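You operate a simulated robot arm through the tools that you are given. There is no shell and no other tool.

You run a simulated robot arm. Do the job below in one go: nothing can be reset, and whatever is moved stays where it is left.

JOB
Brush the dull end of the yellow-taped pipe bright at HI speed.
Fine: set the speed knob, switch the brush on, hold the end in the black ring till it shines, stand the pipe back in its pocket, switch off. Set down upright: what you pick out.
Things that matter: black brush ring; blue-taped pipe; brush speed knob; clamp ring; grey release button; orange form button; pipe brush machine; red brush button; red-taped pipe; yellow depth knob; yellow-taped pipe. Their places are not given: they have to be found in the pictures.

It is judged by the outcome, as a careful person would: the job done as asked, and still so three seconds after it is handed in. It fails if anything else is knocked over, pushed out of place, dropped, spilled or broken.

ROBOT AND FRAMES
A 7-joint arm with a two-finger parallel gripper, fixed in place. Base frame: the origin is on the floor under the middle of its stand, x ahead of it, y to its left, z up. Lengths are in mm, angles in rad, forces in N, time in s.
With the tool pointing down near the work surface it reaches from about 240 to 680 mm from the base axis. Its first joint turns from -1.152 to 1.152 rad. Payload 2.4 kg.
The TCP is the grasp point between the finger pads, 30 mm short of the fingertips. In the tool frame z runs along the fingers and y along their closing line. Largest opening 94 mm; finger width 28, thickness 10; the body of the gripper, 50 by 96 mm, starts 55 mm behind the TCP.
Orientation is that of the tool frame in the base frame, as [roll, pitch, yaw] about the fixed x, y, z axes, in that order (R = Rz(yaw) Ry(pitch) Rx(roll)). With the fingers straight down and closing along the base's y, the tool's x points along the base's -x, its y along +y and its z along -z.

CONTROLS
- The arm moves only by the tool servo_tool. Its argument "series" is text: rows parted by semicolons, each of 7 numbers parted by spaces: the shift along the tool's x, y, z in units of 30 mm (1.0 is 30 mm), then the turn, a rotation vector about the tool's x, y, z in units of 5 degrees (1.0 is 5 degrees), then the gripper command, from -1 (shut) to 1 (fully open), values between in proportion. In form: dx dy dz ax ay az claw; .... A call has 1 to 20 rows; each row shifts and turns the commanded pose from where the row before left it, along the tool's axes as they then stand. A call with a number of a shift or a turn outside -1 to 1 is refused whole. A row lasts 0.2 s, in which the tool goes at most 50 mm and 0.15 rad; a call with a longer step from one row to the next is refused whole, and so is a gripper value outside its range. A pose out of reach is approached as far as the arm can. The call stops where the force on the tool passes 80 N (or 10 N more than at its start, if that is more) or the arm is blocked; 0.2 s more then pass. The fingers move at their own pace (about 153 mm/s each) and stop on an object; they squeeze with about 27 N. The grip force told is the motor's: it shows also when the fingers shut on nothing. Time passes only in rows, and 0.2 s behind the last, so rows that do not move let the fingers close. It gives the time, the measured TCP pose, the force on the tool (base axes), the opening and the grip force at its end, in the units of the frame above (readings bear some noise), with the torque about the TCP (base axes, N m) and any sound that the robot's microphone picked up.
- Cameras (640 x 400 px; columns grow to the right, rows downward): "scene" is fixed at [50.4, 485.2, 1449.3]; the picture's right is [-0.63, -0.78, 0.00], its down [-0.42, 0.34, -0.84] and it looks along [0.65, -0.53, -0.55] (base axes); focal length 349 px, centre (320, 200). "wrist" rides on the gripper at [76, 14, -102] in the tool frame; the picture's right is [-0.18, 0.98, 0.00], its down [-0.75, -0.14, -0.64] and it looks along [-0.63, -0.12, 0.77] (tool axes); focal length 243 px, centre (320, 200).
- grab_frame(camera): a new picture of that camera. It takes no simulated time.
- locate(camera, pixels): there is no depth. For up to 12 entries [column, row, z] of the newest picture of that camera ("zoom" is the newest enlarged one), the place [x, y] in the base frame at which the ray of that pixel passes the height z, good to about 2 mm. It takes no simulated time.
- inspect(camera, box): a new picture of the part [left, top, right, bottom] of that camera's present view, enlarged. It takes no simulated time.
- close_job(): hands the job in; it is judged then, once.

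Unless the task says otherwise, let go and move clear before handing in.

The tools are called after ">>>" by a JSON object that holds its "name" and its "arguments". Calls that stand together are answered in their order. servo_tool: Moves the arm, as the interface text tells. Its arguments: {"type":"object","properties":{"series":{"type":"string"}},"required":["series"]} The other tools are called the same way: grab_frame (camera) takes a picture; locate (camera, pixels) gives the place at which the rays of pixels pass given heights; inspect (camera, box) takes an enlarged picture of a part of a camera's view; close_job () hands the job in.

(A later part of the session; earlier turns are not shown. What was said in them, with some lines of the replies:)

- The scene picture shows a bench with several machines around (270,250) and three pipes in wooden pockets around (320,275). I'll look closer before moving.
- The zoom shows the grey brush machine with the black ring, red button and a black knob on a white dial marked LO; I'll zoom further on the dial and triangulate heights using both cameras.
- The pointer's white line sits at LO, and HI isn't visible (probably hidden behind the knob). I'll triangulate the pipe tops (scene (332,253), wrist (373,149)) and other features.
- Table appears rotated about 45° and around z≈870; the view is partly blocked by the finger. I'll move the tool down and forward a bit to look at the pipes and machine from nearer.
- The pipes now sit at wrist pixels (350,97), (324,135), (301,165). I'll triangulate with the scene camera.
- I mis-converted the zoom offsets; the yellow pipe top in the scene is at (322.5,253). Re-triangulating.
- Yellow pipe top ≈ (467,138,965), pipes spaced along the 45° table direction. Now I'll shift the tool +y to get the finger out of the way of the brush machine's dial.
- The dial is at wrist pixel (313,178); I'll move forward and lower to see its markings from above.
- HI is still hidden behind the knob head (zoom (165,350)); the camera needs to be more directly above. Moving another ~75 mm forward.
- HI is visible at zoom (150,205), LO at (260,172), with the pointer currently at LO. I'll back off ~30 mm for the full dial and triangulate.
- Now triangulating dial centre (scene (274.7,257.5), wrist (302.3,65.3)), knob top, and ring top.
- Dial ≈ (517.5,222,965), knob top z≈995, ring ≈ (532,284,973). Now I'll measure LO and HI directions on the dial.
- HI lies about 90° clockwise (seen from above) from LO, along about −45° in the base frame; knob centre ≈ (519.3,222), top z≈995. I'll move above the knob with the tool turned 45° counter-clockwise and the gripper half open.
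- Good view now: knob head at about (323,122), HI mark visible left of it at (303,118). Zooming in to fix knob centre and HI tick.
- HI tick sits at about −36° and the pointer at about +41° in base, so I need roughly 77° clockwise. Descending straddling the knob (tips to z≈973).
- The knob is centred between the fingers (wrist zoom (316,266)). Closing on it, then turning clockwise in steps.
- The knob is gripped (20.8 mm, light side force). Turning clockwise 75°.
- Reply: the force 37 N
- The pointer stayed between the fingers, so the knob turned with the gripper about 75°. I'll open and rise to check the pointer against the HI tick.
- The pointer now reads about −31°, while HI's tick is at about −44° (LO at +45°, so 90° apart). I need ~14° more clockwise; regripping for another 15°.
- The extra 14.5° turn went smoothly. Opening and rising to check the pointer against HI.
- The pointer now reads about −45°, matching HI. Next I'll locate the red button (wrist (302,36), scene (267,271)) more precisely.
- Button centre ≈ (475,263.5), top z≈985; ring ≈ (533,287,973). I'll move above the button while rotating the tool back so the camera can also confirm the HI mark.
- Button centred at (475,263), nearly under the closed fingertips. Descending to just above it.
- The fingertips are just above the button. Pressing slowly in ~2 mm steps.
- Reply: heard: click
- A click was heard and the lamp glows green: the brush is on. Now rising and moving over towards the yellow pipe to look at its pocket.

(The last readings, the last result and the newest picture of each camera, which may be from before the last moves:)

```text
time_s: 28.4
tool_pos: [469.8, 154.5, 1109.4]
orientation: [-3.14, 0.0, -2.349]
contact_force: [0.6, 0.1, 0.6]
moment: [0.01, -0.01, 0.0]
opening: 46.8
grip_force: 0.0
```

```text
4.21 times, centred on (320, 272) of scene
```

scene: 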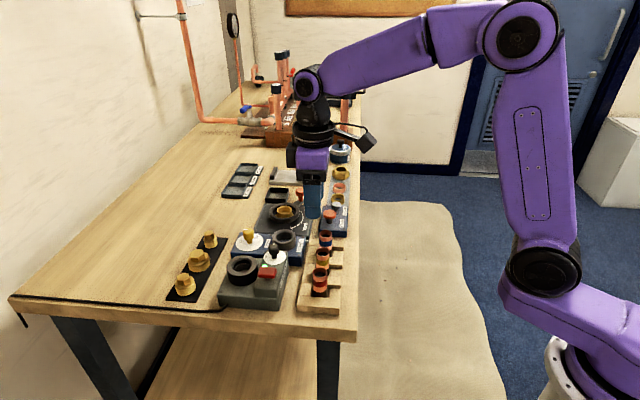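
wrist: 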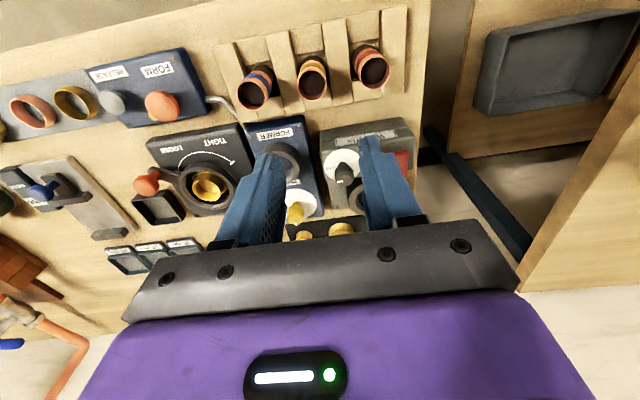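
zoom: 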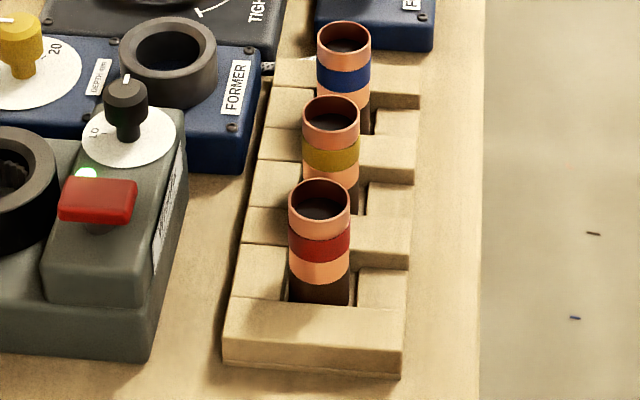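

The pocket is square, with wood around it, and the dark (dull) end is at the bottom. I'll find the rack's top height by triangulating its front-left corner.

>>> {"name": "locate", "arguments": {"camera": "wrist", "pixels": [[403.6, 93.4, 900], [403.6, 93.4, 920], [403.6, 93.4, 940], [311.8, 85.7, 960], [311.8, 85.7, 970], [297, 88, 965], [327, 85, 965], [312.5, 70.8, 965], [312, 99.5, 965]]}}

>>> {"name": "locate", "arguments": {"camera": "scene", "pixels": [[296.7, 305.3, 900], [296.7, 305.3, 920], [296.7, 305.3, 940], [322.4, 253, 960], [322.4, 253, 970], [315.9, 253.3, 965], [329.3, 253.3, 965]]}}

```text
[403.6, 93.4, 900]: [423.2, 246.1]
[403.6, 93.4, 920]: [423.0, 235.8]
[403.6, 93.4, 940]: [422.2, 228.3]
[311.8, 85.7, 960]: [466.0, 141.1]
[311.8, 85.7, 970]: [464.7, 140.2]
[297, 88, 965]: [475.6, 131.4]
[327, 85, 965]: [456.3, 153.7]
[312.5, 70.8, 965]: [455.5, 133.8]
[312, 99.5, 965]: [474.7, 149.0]
```

```text
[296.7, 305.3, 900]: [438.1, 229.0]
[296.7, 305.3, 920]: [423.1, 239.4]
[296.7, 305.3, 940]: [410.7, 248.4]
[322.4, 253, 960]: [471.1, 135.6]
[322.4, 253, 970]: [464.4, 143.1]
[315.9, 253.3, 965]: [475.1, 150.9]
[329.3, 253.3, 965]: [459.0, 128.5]
```

Rack top ≈ 920, yellow pipe top centre ≈ (465.5,140.5,968), ~27 mm across, so there's 48 mm exposed to grip. Moving above it with the gripper at ~49 mm.

>>> {"name": "servo_tool", "arguments": {"series": "0.433 -0.225 0.5 0 0 0 0.05; 0 0 0.9 0 0 0 0.05; 0 0 0.9 0 0 0 0.05; 0 0 0.9 0 0 0 0.05; 0 0 0 0 0 0 0.05"}}

>>> {"name": "grab_frame", "arguments": {"camera": "wrist"}}

>>> {"name": "inspect", "arguments": {"camera": "scene", "box": [272, 210, 372, 290]}}

```text
time_s: 29.6
tool_pos: [466.6, 139.8, 1012.4]
orientation: [3.141, 0.001, -2.347]
contact_force: [-0.1, 0.1, -0.2]
moment: [0.04, 0.0, 0.0]
opening: 49.3
grip_force: 0.1
```

```text
taken
```

wrist: 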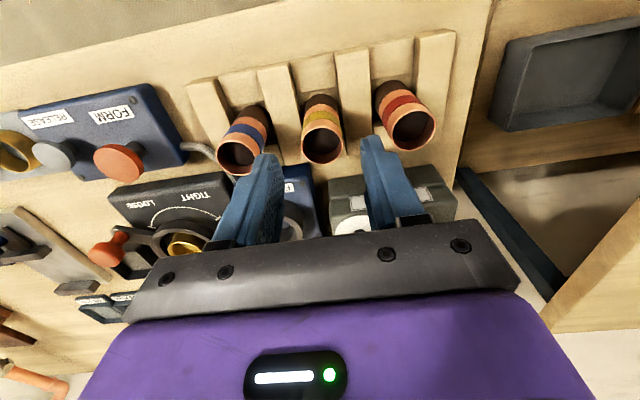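

```text
5.00 times, centred on (322, 250) of scene
```

zoom: 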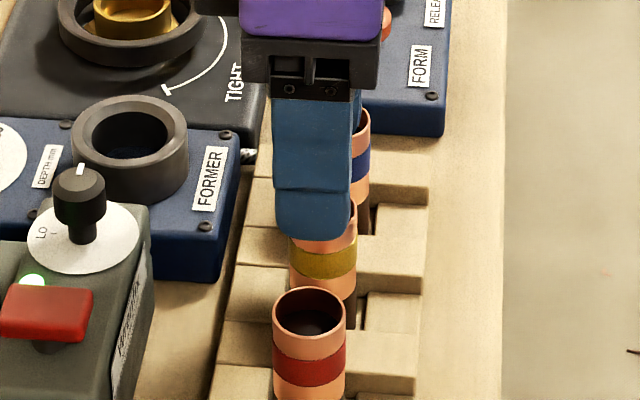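

The pipe's mouth at wrist (323,147) is right on the tool axis (expected (320,148)). Descending 46 mm to grip it with tips ~16 mm above the rack.

>>> {"name": "servo_tool", "arguments": {"series": "0 0 0.5 0 0 0 0.05; 0 0 0.5 0 0 0 0.05; 0 0 0.53 0 0 0 0.05; 0 0 0 0 0 0 0.05"}}

>>> {"name": "inspect", "arguments": {"camera": "wrist", "box": [160, 60, 480, 260]}}

>>> {"name": "inspect", "arguments": {"camera": "scene", "box": [272, 210, 372, 290]}}

```text
time_s: 30.6
tool_pos: [465.1, 142.1, 967.1]
orientation: [3.141, -0.001, -2.347]
contact_force: [0.4, 0.1, -0.4]
moment: [-0.02, 0.02, 0.0]
opening: 49.3
grip_force: 0.0
```

```text
2.00 times, centred on (320, 160) of wrist
```

zoom: 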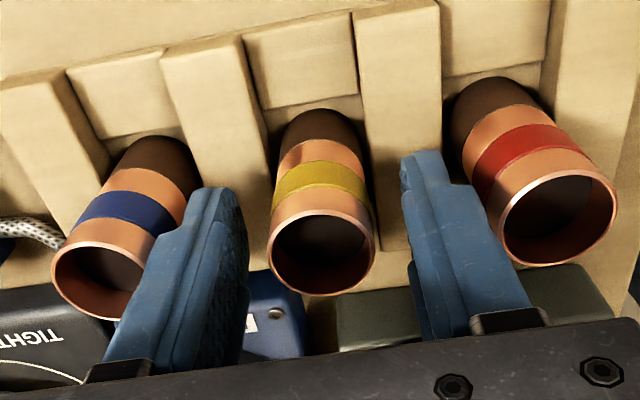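

```text
5.00 times, centred on (322, 250) of scene
```

zoom: 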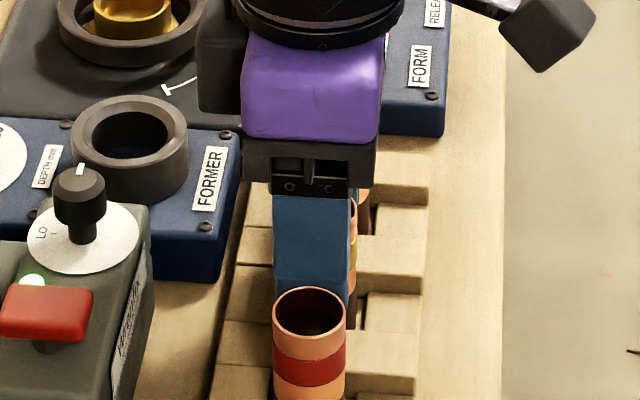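

The pipe is centred between the fingers with clearance to the neighbours; dull dark end clearly at the bottom. Closing.

>>> {"name": "servo_tool", "arguments": {"series": "0 0 0 0 0 0 -0.3; 0 0 0 0 0 0 -0.6; 0 0 0 0 0 0 -1; 0 0 0 0 0 0 -1"}}

>>> {"name": "inspect", "arguments": {"camera": "wrist", "box": [160, 60, 480, 260]}}

```text
time_s: 31.6
tool_pos: [465.4, 141.3, 966.1]
orientation: [3.142, 0.0, -2.346]
contact_force: [0.4, -1.0, 0.1]
moment: [-0.04, -0.03, -0.02]
opening: 26.9
grip_force: 26.6
```

```text
2.00 times, centred on (320, 160) of wrist
```

zoom: 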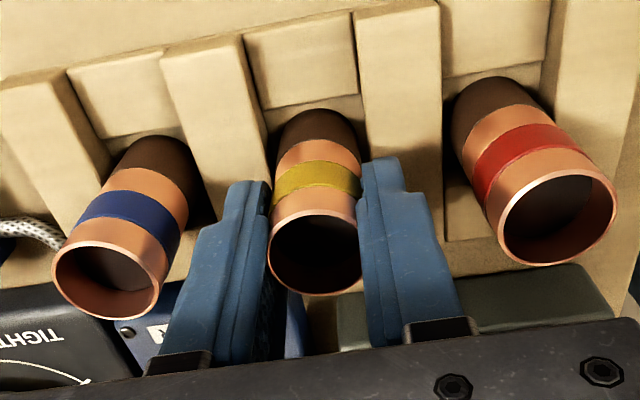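

Gripped at 26.9 mm. Lifting straight up ~124 mm.

>>> {"name": "servo_tool", "arguments": {"series": "0 0 -0.5 0 0 0 -1; 0 0 -0.8 0 0 0 -1; 0 0 -0.95 0 0 0 -1; 0 0 -0.95 0 0 0 -1; 0 0 -0.95 0 0 0 -1; 0 0 0 0 0 0 -1"}}

>>> {"name": "grab_frame", "arguments": {"camera": "wrist"}}

>>> {"name": "inspect", "arguments": {"camera": "scene", "box": [240, 170, 368, 250]}}

```text
time_s: 33.0
tool_pos: [467.1, 139.5, 1093.5]
orientation: [-3.142, -0.001, -2.348]
contact_force: [-0.8, -0.3, -0.4]
moment: [-0.03, 0.01, -0.01]
opening: 26.8
grip_force: 27.2
```

```text
taken
```

wrist: 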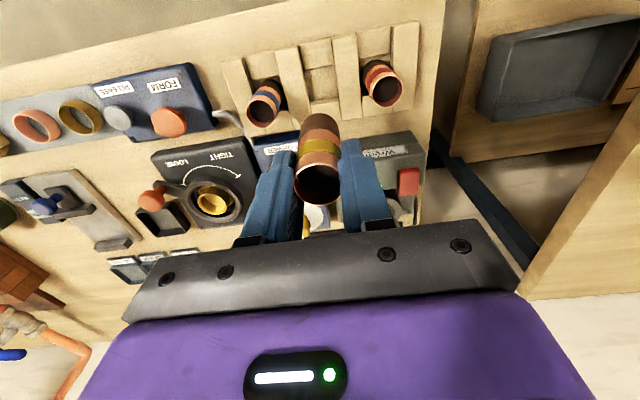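

```text
5.00 times, centred on (304, 210) of scene
```

zoom: 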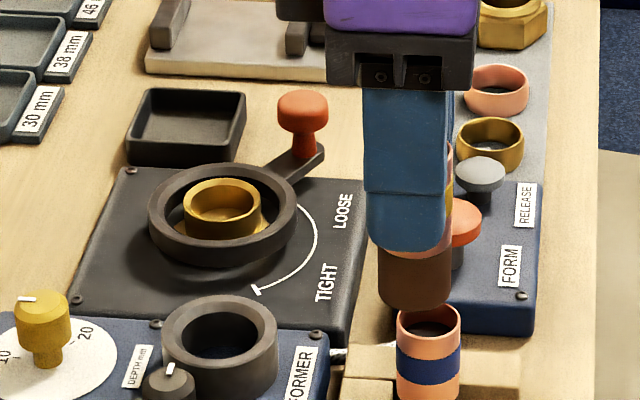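

The pipe is held firmly with its dark end about 35 mm below the tips. Moving over to the brush ring at about (533,287), staying high.

>>> {"name": "servo_tool", "arguments": {"series": "-0.4 0.15 0 0 0 0 -1; -0.85 0.31 0 0 0 0 -1; -0.95 0.34 0 0 0 0 -1; -0.95 0.34 0 0 0 0 -1; -0.95 0.35 0 0 0 0 -1; -0.95 0.35 0 0 0 0 -1; 0 0 0 0 0 0 -1; 0 0 0 0 0 0 -1"}}

>>> {"name": "grab_frame", "arguments": {"camera": "wrist"}}

>>> {"name": "inspect", "arguments": {"camera": "scene", "box": [200, 210, 296, 290]}}

```text
time_s: 34.8
tool_pos: [531.8, 287.5, 1093.1]
orientation: [3.14, -0.001, -2.347]
contact_force: [0.1, -0.1, -1.1]
moment: [0.03, -0.03, 0.0]
opening: 26.9
grip_force: 27.0
```

```text
taken
```

wrist: 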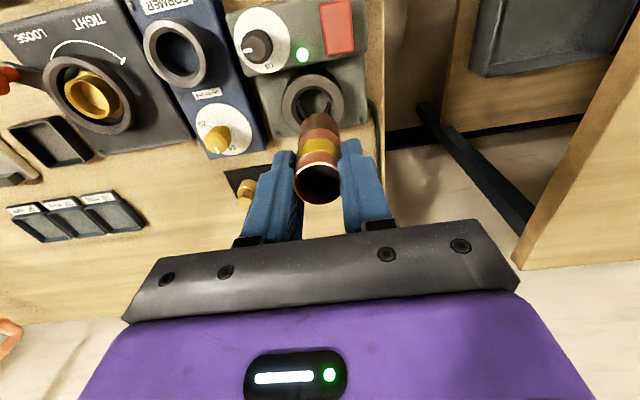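

```text
5.00 times, centred on (248, 250) of scene
```

zoom: 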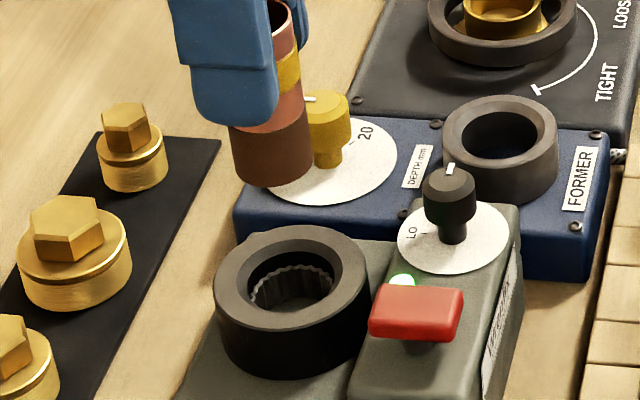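

The ring is visible at wrist (313,98). Zooming to refine its centre relative to the pipe.

>>> {"name": "inspect", "arguments": {"camera": "wrist", "box": [250, 50, 378, 130]}}

>>> {"name": "inspect", "arguments": {"camera": "scene", "box": [224, 240, 288, 280]}}

```text
5.00 times, centred on (314, 90) of wrist
```

zoom: 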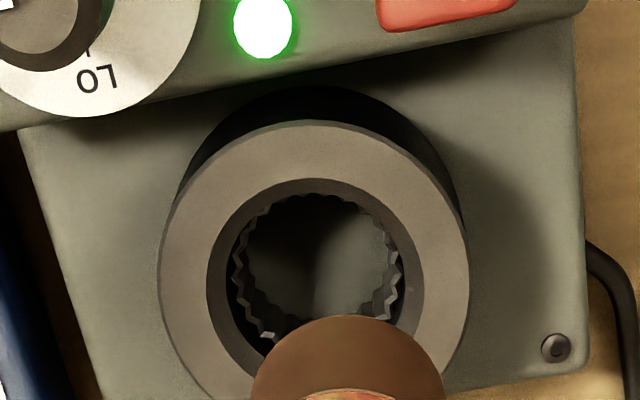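

```text
10.00 times, centred on (256, 260) of scene
```

zoom: 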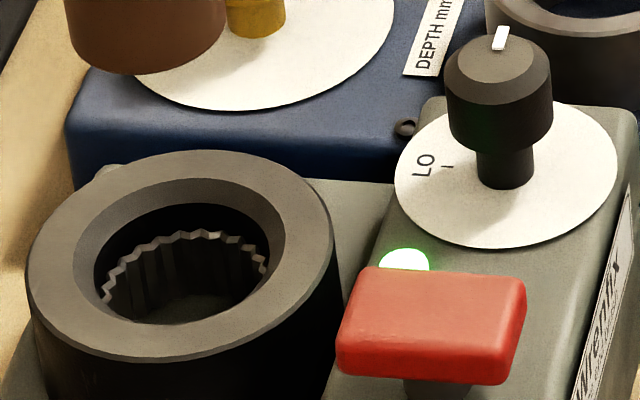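

>>> {"name": "locate", "arguments": {"camera": "scene", "pixels": [[242.05, 265.6, 960], [242.05, 265.6, 970], [242.05, 265.6, 980], [226.8, 267, 970], [257.3, 266, 970], [242.5, 255, 970], [241, 276.2, 970]]}}

>>> {"name": "locate", "arguments": {"camera": "wrist", "pixels": [[312.6, 104, 960], [312.6, 104, 970], [312.6, 104, 980], [312.6, 74.2, 970], [281.6, 105, 970], [343.8, 103, 970], [313, 88.7, 970], [292, 104, 970], [334, 104, 970]]}}

```text
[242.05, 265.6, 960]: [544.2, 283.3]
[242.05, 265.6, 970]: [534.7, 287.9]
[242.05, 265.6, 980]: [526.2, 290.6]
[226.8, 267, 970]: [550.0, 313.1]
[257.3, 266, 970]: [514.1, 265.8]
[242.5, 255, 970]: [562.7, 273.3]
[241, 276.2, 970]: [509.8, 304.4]
```

```text
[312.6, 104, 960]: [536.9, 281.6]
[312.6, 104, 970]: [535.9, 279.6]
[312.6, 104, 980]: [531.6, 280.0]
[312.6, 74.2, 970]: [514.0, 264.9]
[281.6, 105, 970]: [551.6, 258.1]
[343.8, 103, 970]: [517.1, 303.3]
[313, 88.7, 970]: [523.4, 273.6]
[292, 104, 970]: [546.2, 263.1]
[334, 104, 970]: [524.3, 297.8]
```

Estimates for the ring centre cluster around (536,284), slightly toward −y of my TCP. I'll shift that way and lower until the pipe end is ~15 mm above the ring, then check alignment.

>>> {"name": "servo_tool", "arguments": {"series": "0 -0.16 0.4 0 0 0 -1; 0 0 0.45 0 0 0 -1; 0 0 0.42 0 0 0 -1; 0 0 0 0 0 0 -1; 0 0 0 0 0 0 -1"}}

>>> {"name": "inspect", "arguments": {"camera": "wrist", "box": [240, 60, 400, 160]}}

>>> {"name": "inspect", "arguments": {"camera": "scene", "box": [208, 230, 288, 280]}}

```text
time_s: 36.0
tool_pos: [535.7, 283.9, 1054.3]
orientation: [3.14, -0.001, -2.349]
contact_force: [0.3, -0.6, -0.3]
moment: [0.03, 0.02, 0.01]
opening: 27.1
grip_force: 27.3
```

```text
4.00 times, centred on (320, 110) of wrist
```

zoom: 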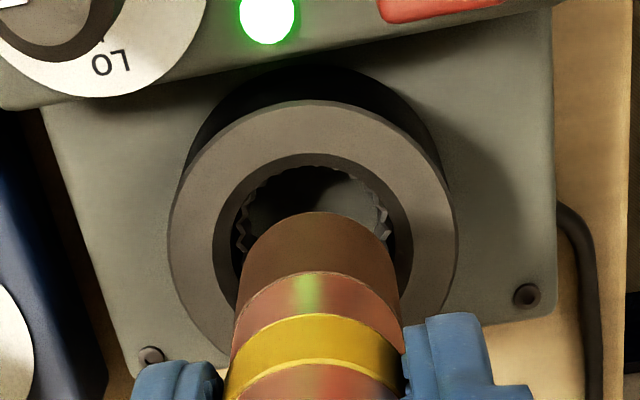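

```text
8.00 times, centred on (248, 255) of scene
```

zoom: 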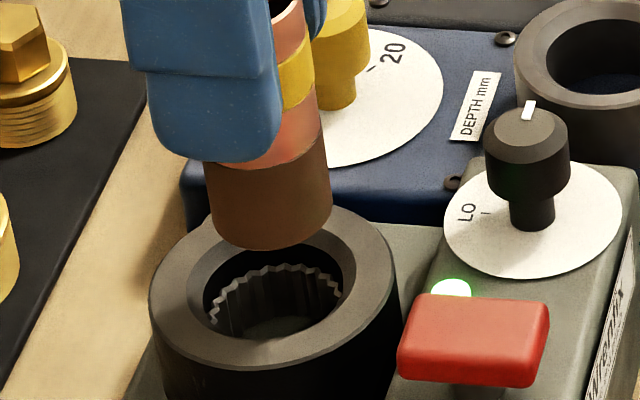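

Alignment looks within 1–3 mm (pipe end at wrist zoom (317,~265) vs ring centre (313,~240)). Lowering another 18 mm and rechecking.

>>> {"name": "servo_tool", "arguments": {"series": "0 0 0.2 0 0 0 -1; 0 0 0.2 0 0 0 -1; 0 0 0.2 0 0 0 -1; 0 0 0 0 0 0 -1"}}

>>> {"name": "inspect", "arguments": {"camera": "wrist", "box": [240, 60, 400, 160]}}

>>> {"name": "inspect", "arguments": {"camera": "scene", "box": [208, 230, 288, 280]}}

```text
time_s: 37.0
tool_pos: [536.8, 285.4, 1035.8]
orientation: [3.14, -0.001, -2.347]
contact_force: [0.0, 0.1, 0.4]
moment: [0.01, 0.01, -0.02]
opening: 26.7
grip_force: 27.4
```

```text
4.00 times, centred on (320, 110) of wrist
```

zoom: 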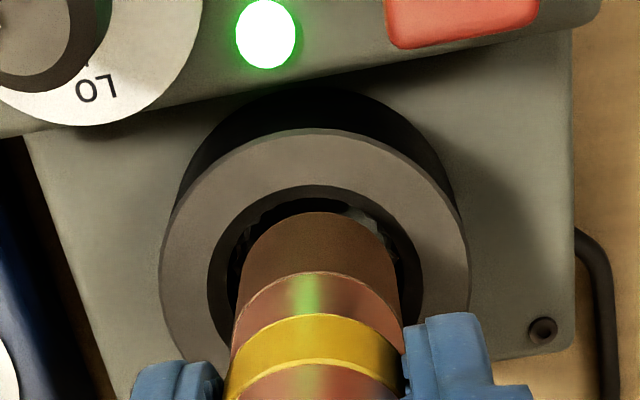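

```text
8.00 times, centred on (248, 255) of scene
```

zoom: 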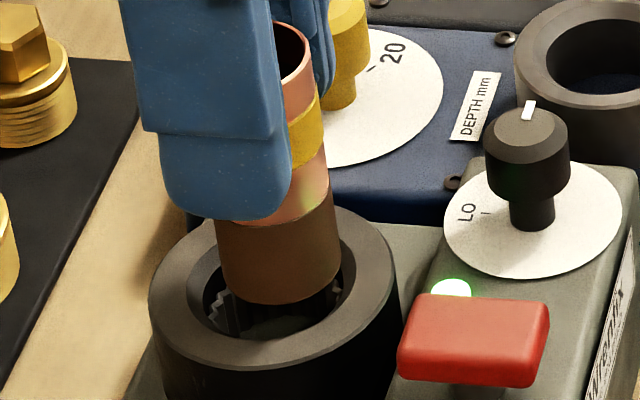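

The pipe end is right at the ring mouth, appearing ~8 zoom px to the right of the bore centre in the scene. Zooming in for a more precise alignment.

>>> {"name": "inspect", "arguments": {"camera": "scene", "box": [222, 250, 270, 280]}}

>>> {"name": "inspect", "arguments": {"camera": "wrist", "box": [270, 80, 366, 140]}}

```text
13.33 times, centred on (246, 265) of scene
```

zoom: 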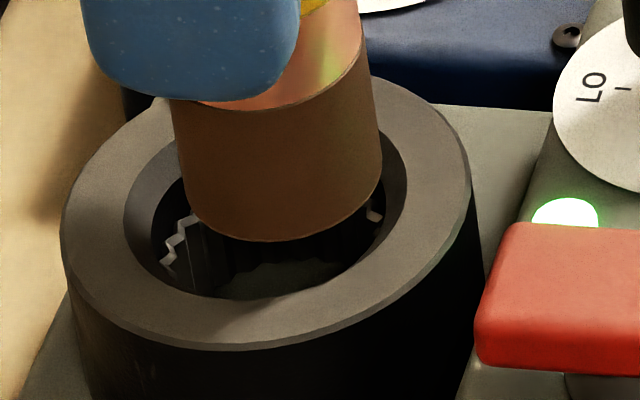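

```text
6.67 times, centred on (318, 110) of wrist
```

zoom: 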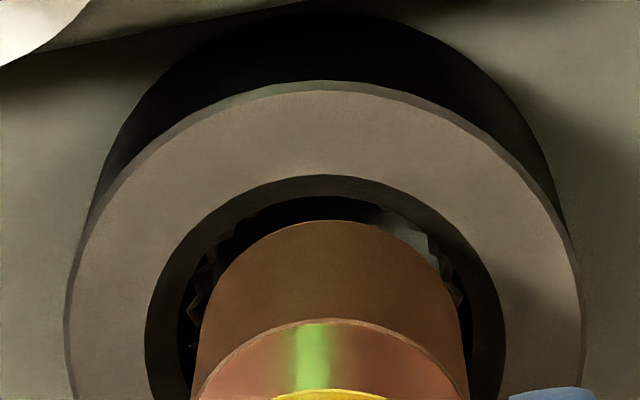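

The pipe should shift about 2.4 mm in x and 1 mm in y to centre on the bore. Correcting and lowering 8 mm slowly.

>>> {"name": "servo_tool", "arguments": {"series": "-0.078 -0.035 0 0 0 0 -1; 0 0 0.09 0 0 0 -1; 0 0 0.09 0 0 0 -1; 0 0 0.09 0 0 0 -1; 0 0 0 0 0 0 -1"}}

>>> {"name": "inspect", "arguments": {"camera": "scene", "box": [222, 250, 270, 280]}}

>>> {"name": "inspect", "arguments": {"camera": "wrist", "box": [270, 80, 366, 140]}}

```text
time_s: 38.2
tool_pos: [539.6, 285.2, 1030.3]
orientation: [3.141, 0.0, -2.347]
contact_force: [-0.9, -1.0, -0.2]
moment: [-0.01, -0.01, 0.01]
opening: 26.9
grip_force: 26.8
```

```text
13.33 times, centred on (246, 265) of scene
```

zoom: 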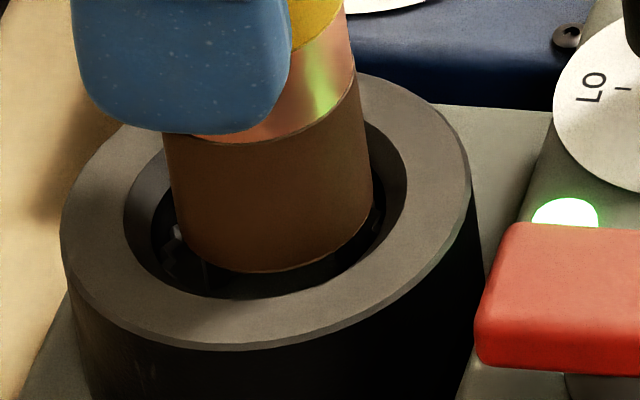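

```text
6.67 times, centred on (318, 110) of wrist
```

zoom: 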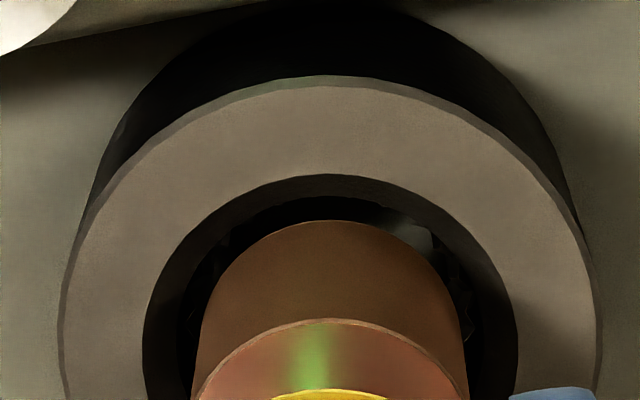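

Alignment now is good in both views (wrist 332 vs 330; scene 272 vs 267). Lowering further in small steps, watching force.

>>> {"name": "servo_tool", "arguments": {"series": "0 0 0.1 0 0 0 -1; 0 0 0.1 0 0 0 -1; 0 0 0.1 0 0 0 -1; 0 0 0 0 0 0 -1"}}

>>> {"name": "inspect", "arguments": {"camera": "scene", "box": [222, 250, 270, 280]}}

>>> {"name": "inspect", "arguments": {"camera": "wrist", "box": [270, 80, 366, 140]}}

```text
time_s: 39.2
tool_pos: [538.7, 284.4, 1020.3]
orientation: [3.14, 0.0, -2.348]
contact_force: [-0.3, 0.7, -0.5]
moment: [-0.03, 0.01, -0.01]
opening: 26.9
grip_force: 27.2
```

```text
13.33 times, centred on (246, 265) of scene
```

zoom: 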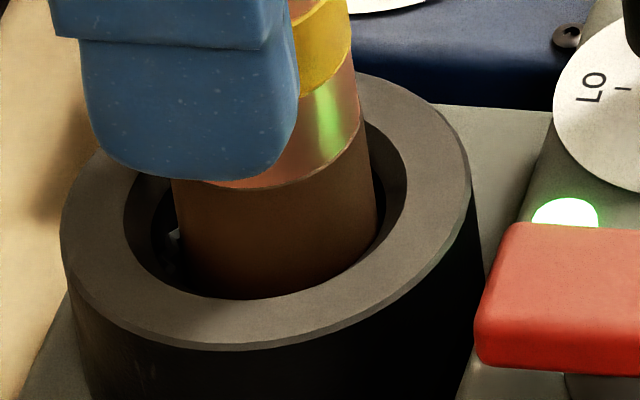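

```text
6.67 times, centred on (318, 110) of wrist
```

zoom: 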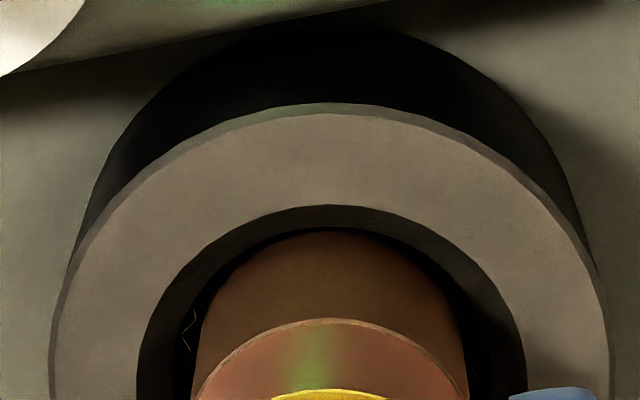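

The end is entering the bore freely (no contact force). Lowering another ~9 mm.

>>> {"name": "servo_tool", "arguments": {"series": "-0.028 0 0.1 0 0 0 -1; 0 0 0.1 0 0 0 -1; 0 0 0.1 0 0 0 -1; 0 0 0 0 0 0 -1"}}

>>> {"name": "inspect", "arguments": {"camera": "scene", "box": [222, 250, 270, 280]}}

>>> {"name": "inspect", "arguments": {"camera": "wrist", "box": [240, 70, 400, 170]}}

```text
time_s: 40.2
tool_pos: [539.1, 285.0, 1010.0]
orientation: [3.141, 0.0, -2.346]
contact_force: [-0.2, -0.4, 0.1]
moment: [0.03, 0.0, 0.01]
opening: 26.8
grip_force: 27.1
```

```text
13.33 times, centred on (246, 265) of scene
```

zoom: 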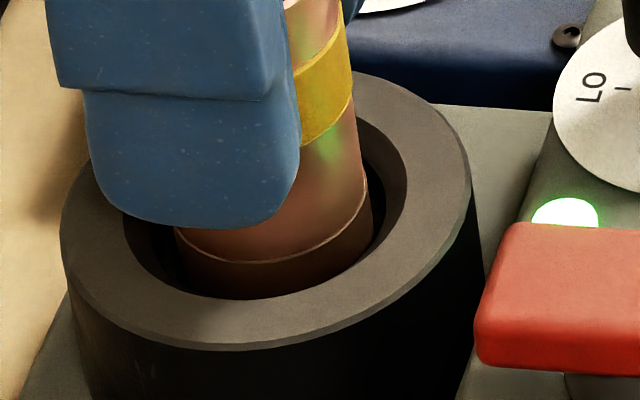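

```text
4.00 times, centred on (320, 120) of wrist
```

zoom: 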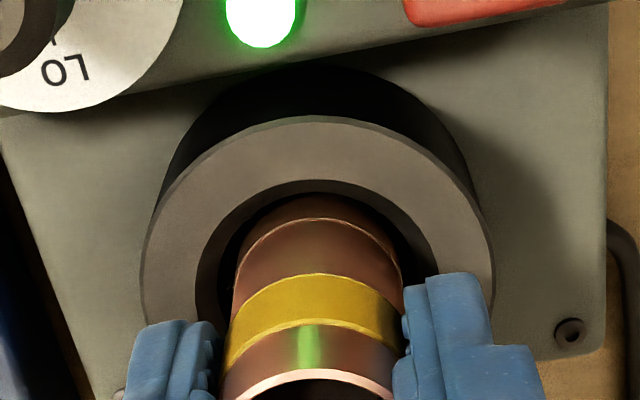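

The dull end is in the ring with little force. Lowering a few mm more and holding a couple of seconds to see whether brushing takes effect.

>>> {"name": "servo_tool", "arguments": {"series": "0 0 0.07 0 0 0 -1; 0 0 0.07 0 0 0 -1; 0 0 0 0 0 0 -1; 0 0 0 0 0 0 -1; 0 0 0 0 0 0 -1; 0 0 0 0 0 0 -1; 0 0 0 0 0 0 -1; 0 0 0 0 0 0 -1; 0 0 0 0 0 0 -1; 0 0 0 0 0 0 -1; 0 0 0 0 0 0 -1; 0 0 0 0 0 0 -1"}}

>>> {"name": "inspect", "arguments": {"camera": "scene", "box": [222, 250, 270, 280]}}

>>> {"name": "inspect", "arguments": {"camera": "wrist", "box": [240, 70, 400, 170]}}

```text
time_s: 42.8
tool_pos: [539.3, 285.5, 1006.9]
orientation: [3.141, 0.0, -2.347]
contact_force: [-0.2, -0.8, 0.4]
moment: [-0.01, -0.01, 0.01]
opening: 26.8
grip_force: 26.5
```

```text
13.33 times, centred on (246, 265) of scene
```

zoom: 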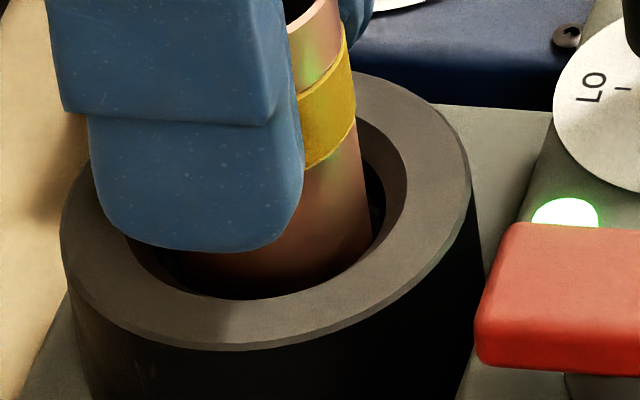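

```text
4.00 times, centred on (320, 120) of wrist
```

zoom: 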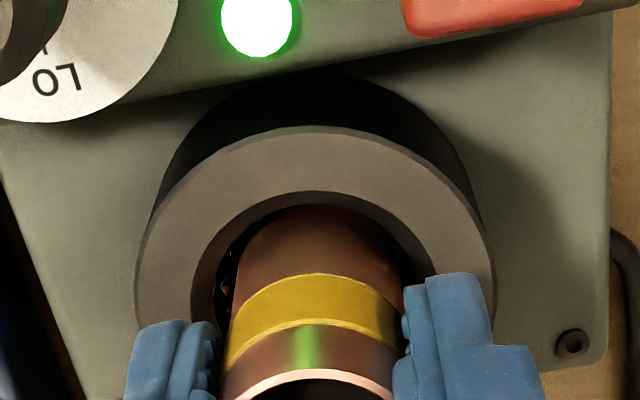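

The dark boundary no longer shows in wrist zoom (around (320,220)), so it may already be bright. Lifting straight up to check.

>>> {"name": "servo_tool", "arguments": {"series": "0 0 -0.3 0 0 0 -1; 0 0 -0.4 0 0 0 -1; 0 0 -0.5 0 0 0 -1; 0 0 -0.5 0 0 0 -1; 0 0 0 0 0 0 -1"}}

>>> {"name": "inspect", "arguments": {"camera": "scene", "box": [212, 230, 276, 270]}}

>>> {"name": "inspect", "arguments": {"camera": "wrist", "box": [240, 60, 400, 160]}}

```text
time_s: 44.0
tool_pos: [539.4, 284.6, 1057.9]
orientation: [3.141, 0.001, -2.347]
contact_force: [0.2, -0.6, -0.3]
moment: [-0.01, -0.03, 0.0]
opening: 26.7
grip_force: 26.4
```

```text
10.00 times, centred on (244, 250) of scene
```

zoom: 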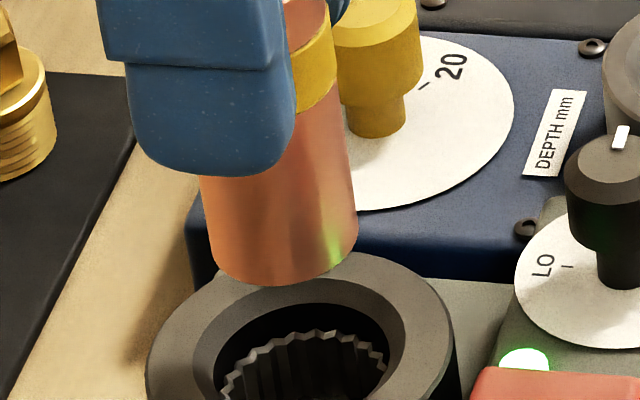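

```text
4.00 times, centred on (320, 110) of wrist
```

zoom: 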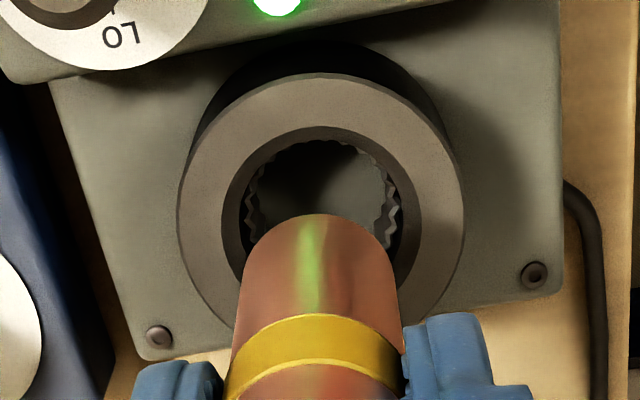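

The end now shines bright copper all the way to the band. Raising and moving back by the exact reverse of the moves to sit above the pocket.

>>> {"name": "servo_tool", "arguments": {"series": "0 0 -0.6 0 0 0 -1; 0 0 -0.6 0 0 0 -1; 0.4 -0.13 0 0 0 0 -1; 0.9 -0.287 0 0 0 0 -1; 0.9 -0.287 0 0 0 0 -1; 0.9 -0.287 0 0 0 0 -1; 0.9 -0.287 0 0 0 0 -1; 0.9 -0.287 0 0 0 0 -1; 0.256 -0.08 0 0 0 0 -1; 0 0 0 0 0 0 -1; 0 0 0 0 0 0 -1"}}

>>> {"name": "grab_frame", "arguments": {"camera": "wrist"}}

>>> {"name": "inspect", "arguments": {"camera": "scene", "box": [262, 200, 382, 290]}}

```text
time_s: 46.4
tool_pos: [466.3, 140.5, 1093.7]
orientation: [-3.141, 0.0, -2.348]
contact_force: [-0.4, -0.3, 0.4]
moment: [-0.02, -0.03, -0.04]
opening: 26.7
grip_force: 26.6
```

```text
taken
```

wrist: 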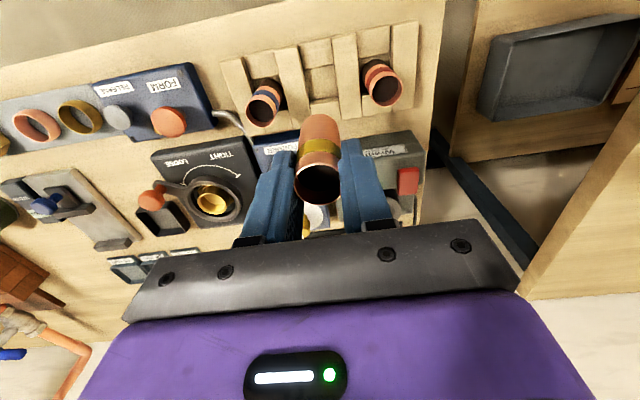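

```text
4.44 times, centred on (322, 245) of scene
```

zoom: 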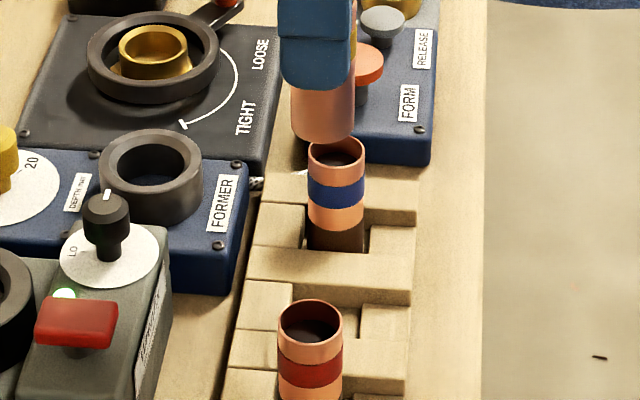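

The pose matches the one right after the lift (466.3,140.5). Descending toward the pocket, stopping ~22 mm above the floor to check.

>>> {"name": "servo_tool", "arguments": {"series": "0 0 0.6 0 0 0 -1; 0 0 0.7 0 0 0 -1; 0 0 0.7 0 0 0 -1; 0 0 0.5 0 0 0 -1; 0 0 0.3 0 0 0 -1; 0 0 0.1 0 0 0 -1; 0 0 0 0 0 0 -1"}}

>>> {"name": "inspect", "arguments": {"camera": "wrist", "box": [200, 40, 440, 190]}}

>>> {"name": "inspect", "arguments": {"camera": "scene", "box": [282, 225, 362, 290]}}

```text
time_s: 48.0
tool_pos: [465.5, 140.8, 1004.9]
orientation: [-3.141, -0.001, -2.349]
contact_force: [0.1, 0.8, -0.5]
moment: [0.0, -0.04, -0.01]
opening: 26.6
grip_force: 26.9
```

```text
2.67 times, centred on (320, 115) of wrist
```

zoom: 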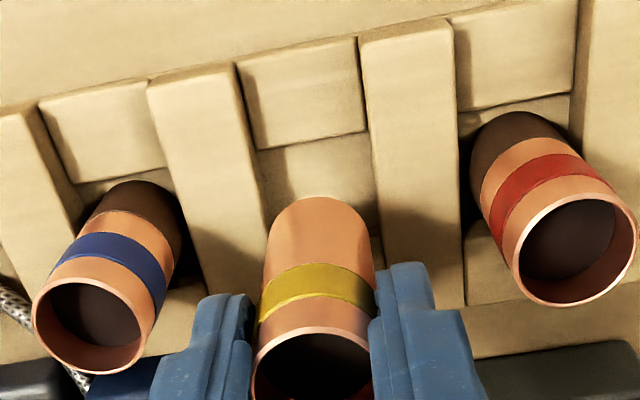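

```text
6.15 times, centred on (322, 258) of scene
```

zoom: 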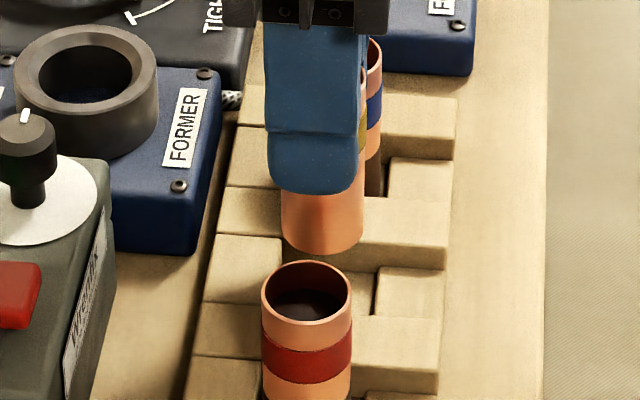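

The pipe end is centred over the pocket. Lowering the remaining ~38 mm slowly.

>>> {"name": "servo_tool", "arguments": {"series": "0 0 0.2 0 0 0 -1; 0 0 0.2 0 0 0 -1; 0 0 0.2 0 0 0 -1; 0 0 0.2 0 0 0 -1; 0 0 0.2 0 0 0 -1; 0 0 0.15 0 0 0 -1; 0 0 0 0 0 0 -1"}}

>>> {"name": "inspect", "arguments": {"camera": "wrist", "box": [160, 60, 480, 260]}}

```text
time_s: 49.6
tool_pos: [466.4, 139.1, 972.1]
orientation: [3.141, 0.0, -2.347]
contact_force: [-0.1, -0.8, -1.0]
moment: [-0.03, 0.01, -0.01]
opening: 26.7
grip_force: 26.9
```

```text
2.00 times, centred on (320, 160) of wrist
```

zoom: 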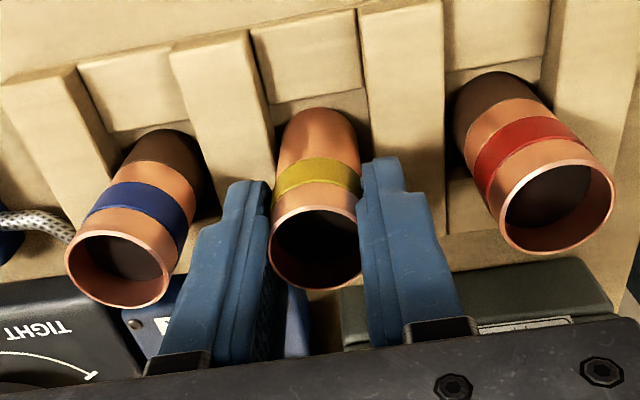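

About 3.6 mm left to the original height and no contact so far. Finishing the descent in tiny steps.

>>> {"name": "servo_tool", "arguments": {"series": "0 0 0.05 0 0 0 -1; 0 0 0.04 0 0 0 -1; 0 0 0.03 0 0 0 -1; 0 0 0 0 0 0 -1; 0 0 0 0 0 0 -1"}}

```text
time_s: 50.8
tool_pos: [466.6, 139.7, 969.7]
orientation: [-3.14, 0.002, -2.348]
contact_force: [-2.1, -1.9, 20.3]
moment: [-0.13, 0.15, -0.03]
opening: 26.8
grip_force: 27.4
```

The pipe is touching the pocket floor (≈20 N up). Easing up ~1 mm, then opening the gripper gently.

>>> {"name": "servo_tool", "arguments": {"series": "0 0 -0.03 0 0 0 -1; 0 0 -0.02 0 0 0 -1; 0 0 0 0 0 0 -1"}}

>>> {"name": "inspect", "arguments": {"camera": "scene", "box": [282, 225, 362, 290]}}

```text
time_s: 51.6
tool_pos: [464.0, 139.0, 969.5]
orientation: [3.139, -0.003, -2.348]
contact_force: [-0.1, 0.6, 0.6]
moment: [0.04, -0.04, 0.04]
opening: 26.6
grip_force: 27.0
```

```text
6.15 times, centred on (322, 258) of scene
```

zoom: 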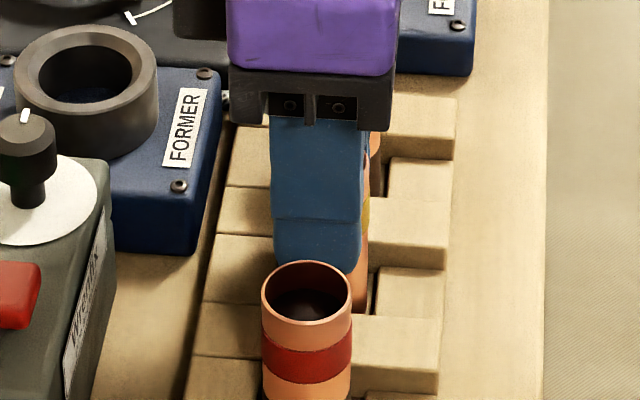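

Force is now about zero with the pipe resting in its pocket. Opening gradually to ~47 mm.

>>> {"name": "servo_tool", "arguments": {"series": "0 0 0 0 0 0 -0.35; 0 0 0 0 0 0 -0.25; 0 0 0 0 0 0 -0.1; 0 0 0 0 0 0 0.02; 0 0 0 0 0 0 0.02"}}

>>> {"name": "inspect", "arguments": {"camera": "wrist", "box": [160, 60, 480, 260]}}

```text
time_s: 52.8
tool_pos: [464.9, 139.6, 970.4]
orientation: [-3.141, 0.0, -2.346]
contact_force: [-0.1, -0.2, 0.2]
moment: [0.01, 0.0, 0.02]
opening: 47.7
grip_force: 0.0
```

```text
2.00 times, centred on (320, 160) of wrist
```

zoom: 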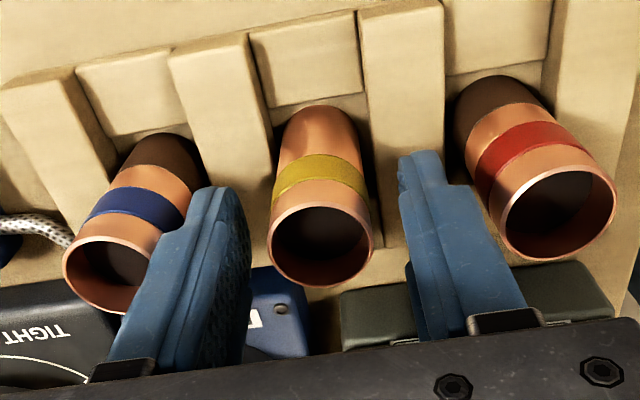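

The pipe stands upright between the open fingers. Rising clear and moving back over the red button, closing the fingers on the way.

>>> {"name": "servo_tool", "arguments": {"series": "0 0 -0.3 0 0 0 0.02; 0 0 -0.7 0 0 0 0.02; 0 0 -1 0 0 0 0.02; 0 0 -1 0 0 0 0.02; 0 0 -0.7 0 0 0 0.02; -0.4 0.325 0 0 0 0 -0.3; -0.8 0.7 0 0 0 0 -1; -0.8 0.7 0 0 0 0 -1; -0.8 0.7 0 0 0 0 -1; -0.333 0.2 0 0 0 0 -1; 0 0 0 0 0 0 -1; 0 0 0 0 0 0 -1"}}

>>> {"name": "grab_frame", "arguments": {"camera": "wrist"}}

>>> {"name": "inspect", "arguments": {"camera": "scene", "box": [272, 220, 372, 300]}}

```text
time_s: 55.4
tool_pos: [476.5, 261.6, 1080.7]
orientation: [3.141, 0.0, -2.346]
contact_force: [0.2, 0.3, 0.2]
moment: [-0.02, 0.0, 0.0]
opening: 0.0
grip_force: 26.9
```

```text
taken
```

wrist: 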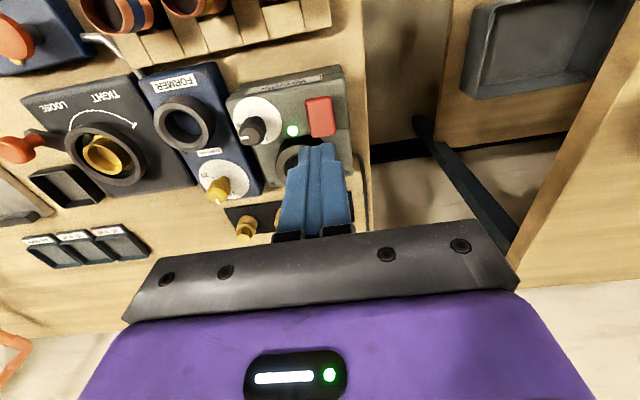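

```text
5.00 times, centred on (322, 260) of scene
```

zoom: 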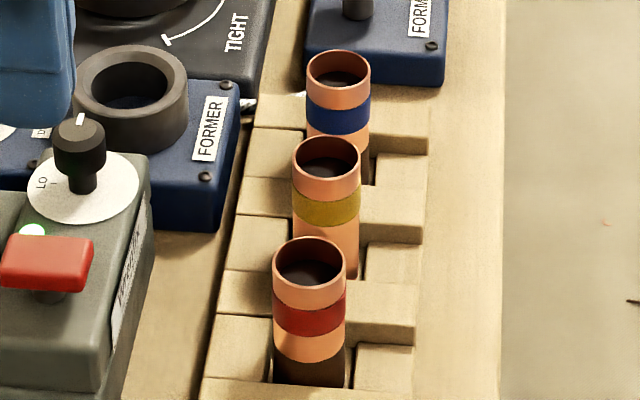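

The yellow pipe stands upright and bright beside the others. Now descending on the red button to switch off.

>>> {"name": "servo_tool", "arguments": {"series": "0 0 0.7 0 0 0 -1; 0 0 0.7 0 0 0 -1; 0 0 0.6 0 0 0 -1; 0 0 0.1 0 0 0 -1; 0 0 0 0 0 0 -1"}}

>>> {"name": "inspect", "arguments": {"camera": "wrist", "box": [160, 60, 480, 260]}}

```text
time_s: 56.6
tool_pos: [476.5, 261.9, 1016.9]
orientation: [-3.14, 0.002, -2.348]
contact_force: [0.7, -0.1, -0.4]
moment: [0.03, -0.01, 0.01]
opening: 0.0
grip_force: 27.3
```

```text
2.00 times, centred on (320, 160) of wrist
```

zoom: 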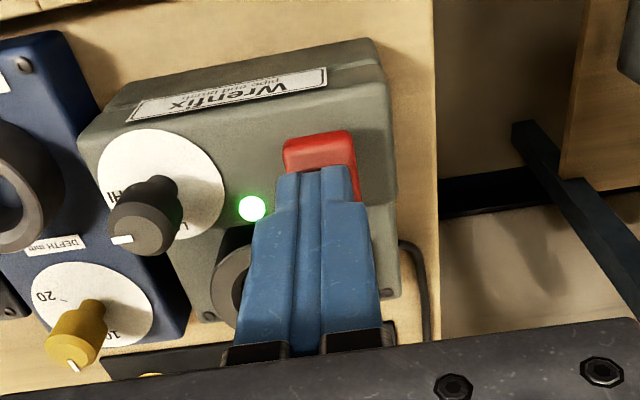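

The tips are just above the button, lamp still green. Pressing in small steps until it clicks.

>>> {"name": "servo_tool", "arguments": {"series": "0 0 0.07 0 0 0 -1; 0 0 0.07 0 0 0 -1; 0 0 0.07 0 0 0 -1; 0 0 0 0 0 0 -1"}}

```text
time_s: 57.6
tool_pos: [475.5, 261.3, 1010.5]
orientation: [-3.14, -0.001, -2.348]
contact_force: [0.1, 1.7, 2.4]
moment: [0.04, -0.04, 0.02]
opening: 0.0
grip_force: 26.9
```

>>> {"name": "servo_tool", "arguments": {"series": "0 0 0.06 0 0 0 -1; 0 0 0 0 0 0 -1"}}

>>> {"name": "inspect", "arguments": {"camera": "wrist", "box": [160, 60, 480, 260]}}

```text
time_s: 58.2
tool_pos: [476.4, 261.1, 1008.4]
orientation: [-3.142, 0.0, -2.348]
contact_force: [0.7, 1.2, 2.6]
moment: [0.01, -0.08, 0.0]
opening: 0.0
grip_force: 27.2
heard: click
```

```text
2.00 times, centred on (320, 160) of wrist
```

zoom: 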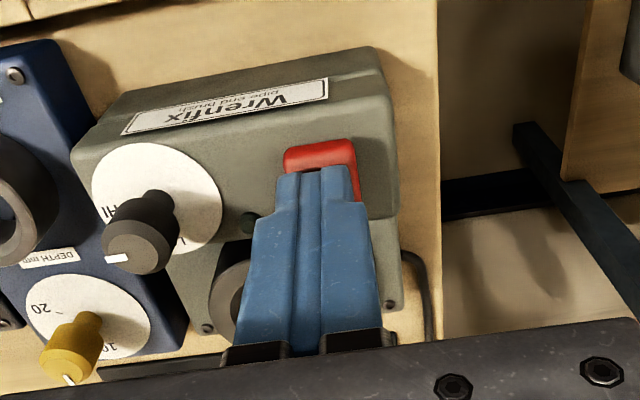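

A click was heard and the lamp is dark, so the brush is off. Rising clear straight up and checking everything once more.

>>> {"name": "servo_tool", "arguments": {"series": "0 0 -0.5 0 0 0 -1; 0 0 -0.9 0 0 0 -1; 0 0 -0.9 0 0 0 -1; 0 0 -0.9 0 0 0 -1; 0 0 -0.9 0 0 0 -1; 0 0 -0.9 0 0 0 -0.5; 0 0 0 0 0 0 -0.5"}}

>>> {"name": "grab_frame", "arguments": {"camera": "scene"}}

>>> {"name": "inspect", "arguments": {"camera": "scene", "box": [210, 220, 354, 310]}}

>>> {"name": "grab_frame", "arguments": {"camera": "wrist"}}

```text
time_s: 59.8
tool_pos: [472.8, 261.7, 1161.0]
orientation: [-3.141, 0.001, -2.348]
contact_force: [-1.0, -0.9, -0.4]
moment: [-0.01, 0.0, 0.0]
opening: 23.7
grip_force: 0.1
```

```text
taken
```

scene: 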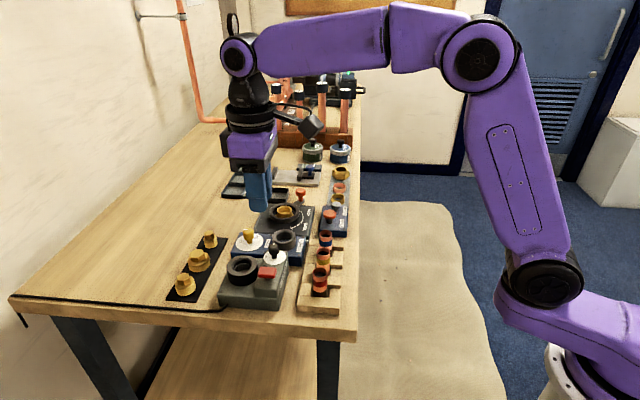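

```text
4.44 times, centred on (282, 265) of scene
```

zoom: 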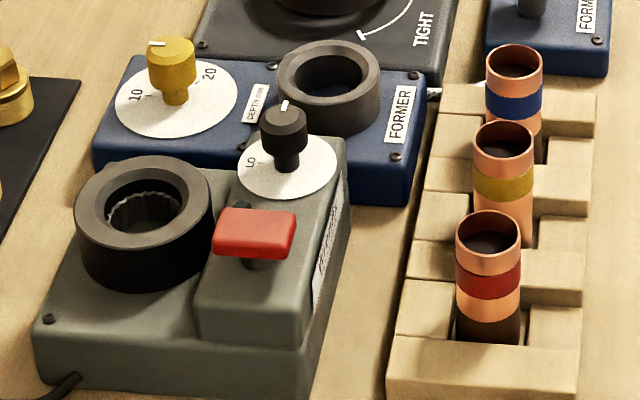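

```text
taken
```

wrist: 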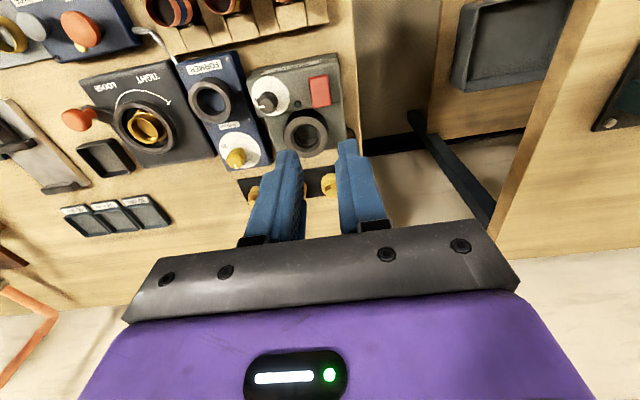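

The scene zoom shows the yellow pipe upright in its pocket with a bright end. The knob is at HI, the lamp is off and the other parts are undisturbed. The gripper is clear, so I'm handing in.

>>> {"name": "close_job", "arguments": {}}

```text
The job is handed in.
```

The dull end of the yellow-taped pipe is now bright copper up to the tape, and the job has been handed in.

- **Speed:** I turned the brush knob from LO to HI. The pointer came out within a degree or two of the HI mark.
- **Brush on:** One press of the red button gave a click and the green lamp lit.
- **Brushing:** I held the dull end in the black ring for about 3 seconds, with almost no force on the arm. When I lifted it out to check, the dark finish was gone.
- **Pipe back:** The pipe stands upright in its own pocket. It touched the pocket floor with about 20 N, so I eased up before letting go.
- **Brush off:** A second press gave a click and the lamp went dark.

In the last pictures the red- and blue-taped pipes and the other machines look untouched. The gripper was well clear of the bench when I handed in.
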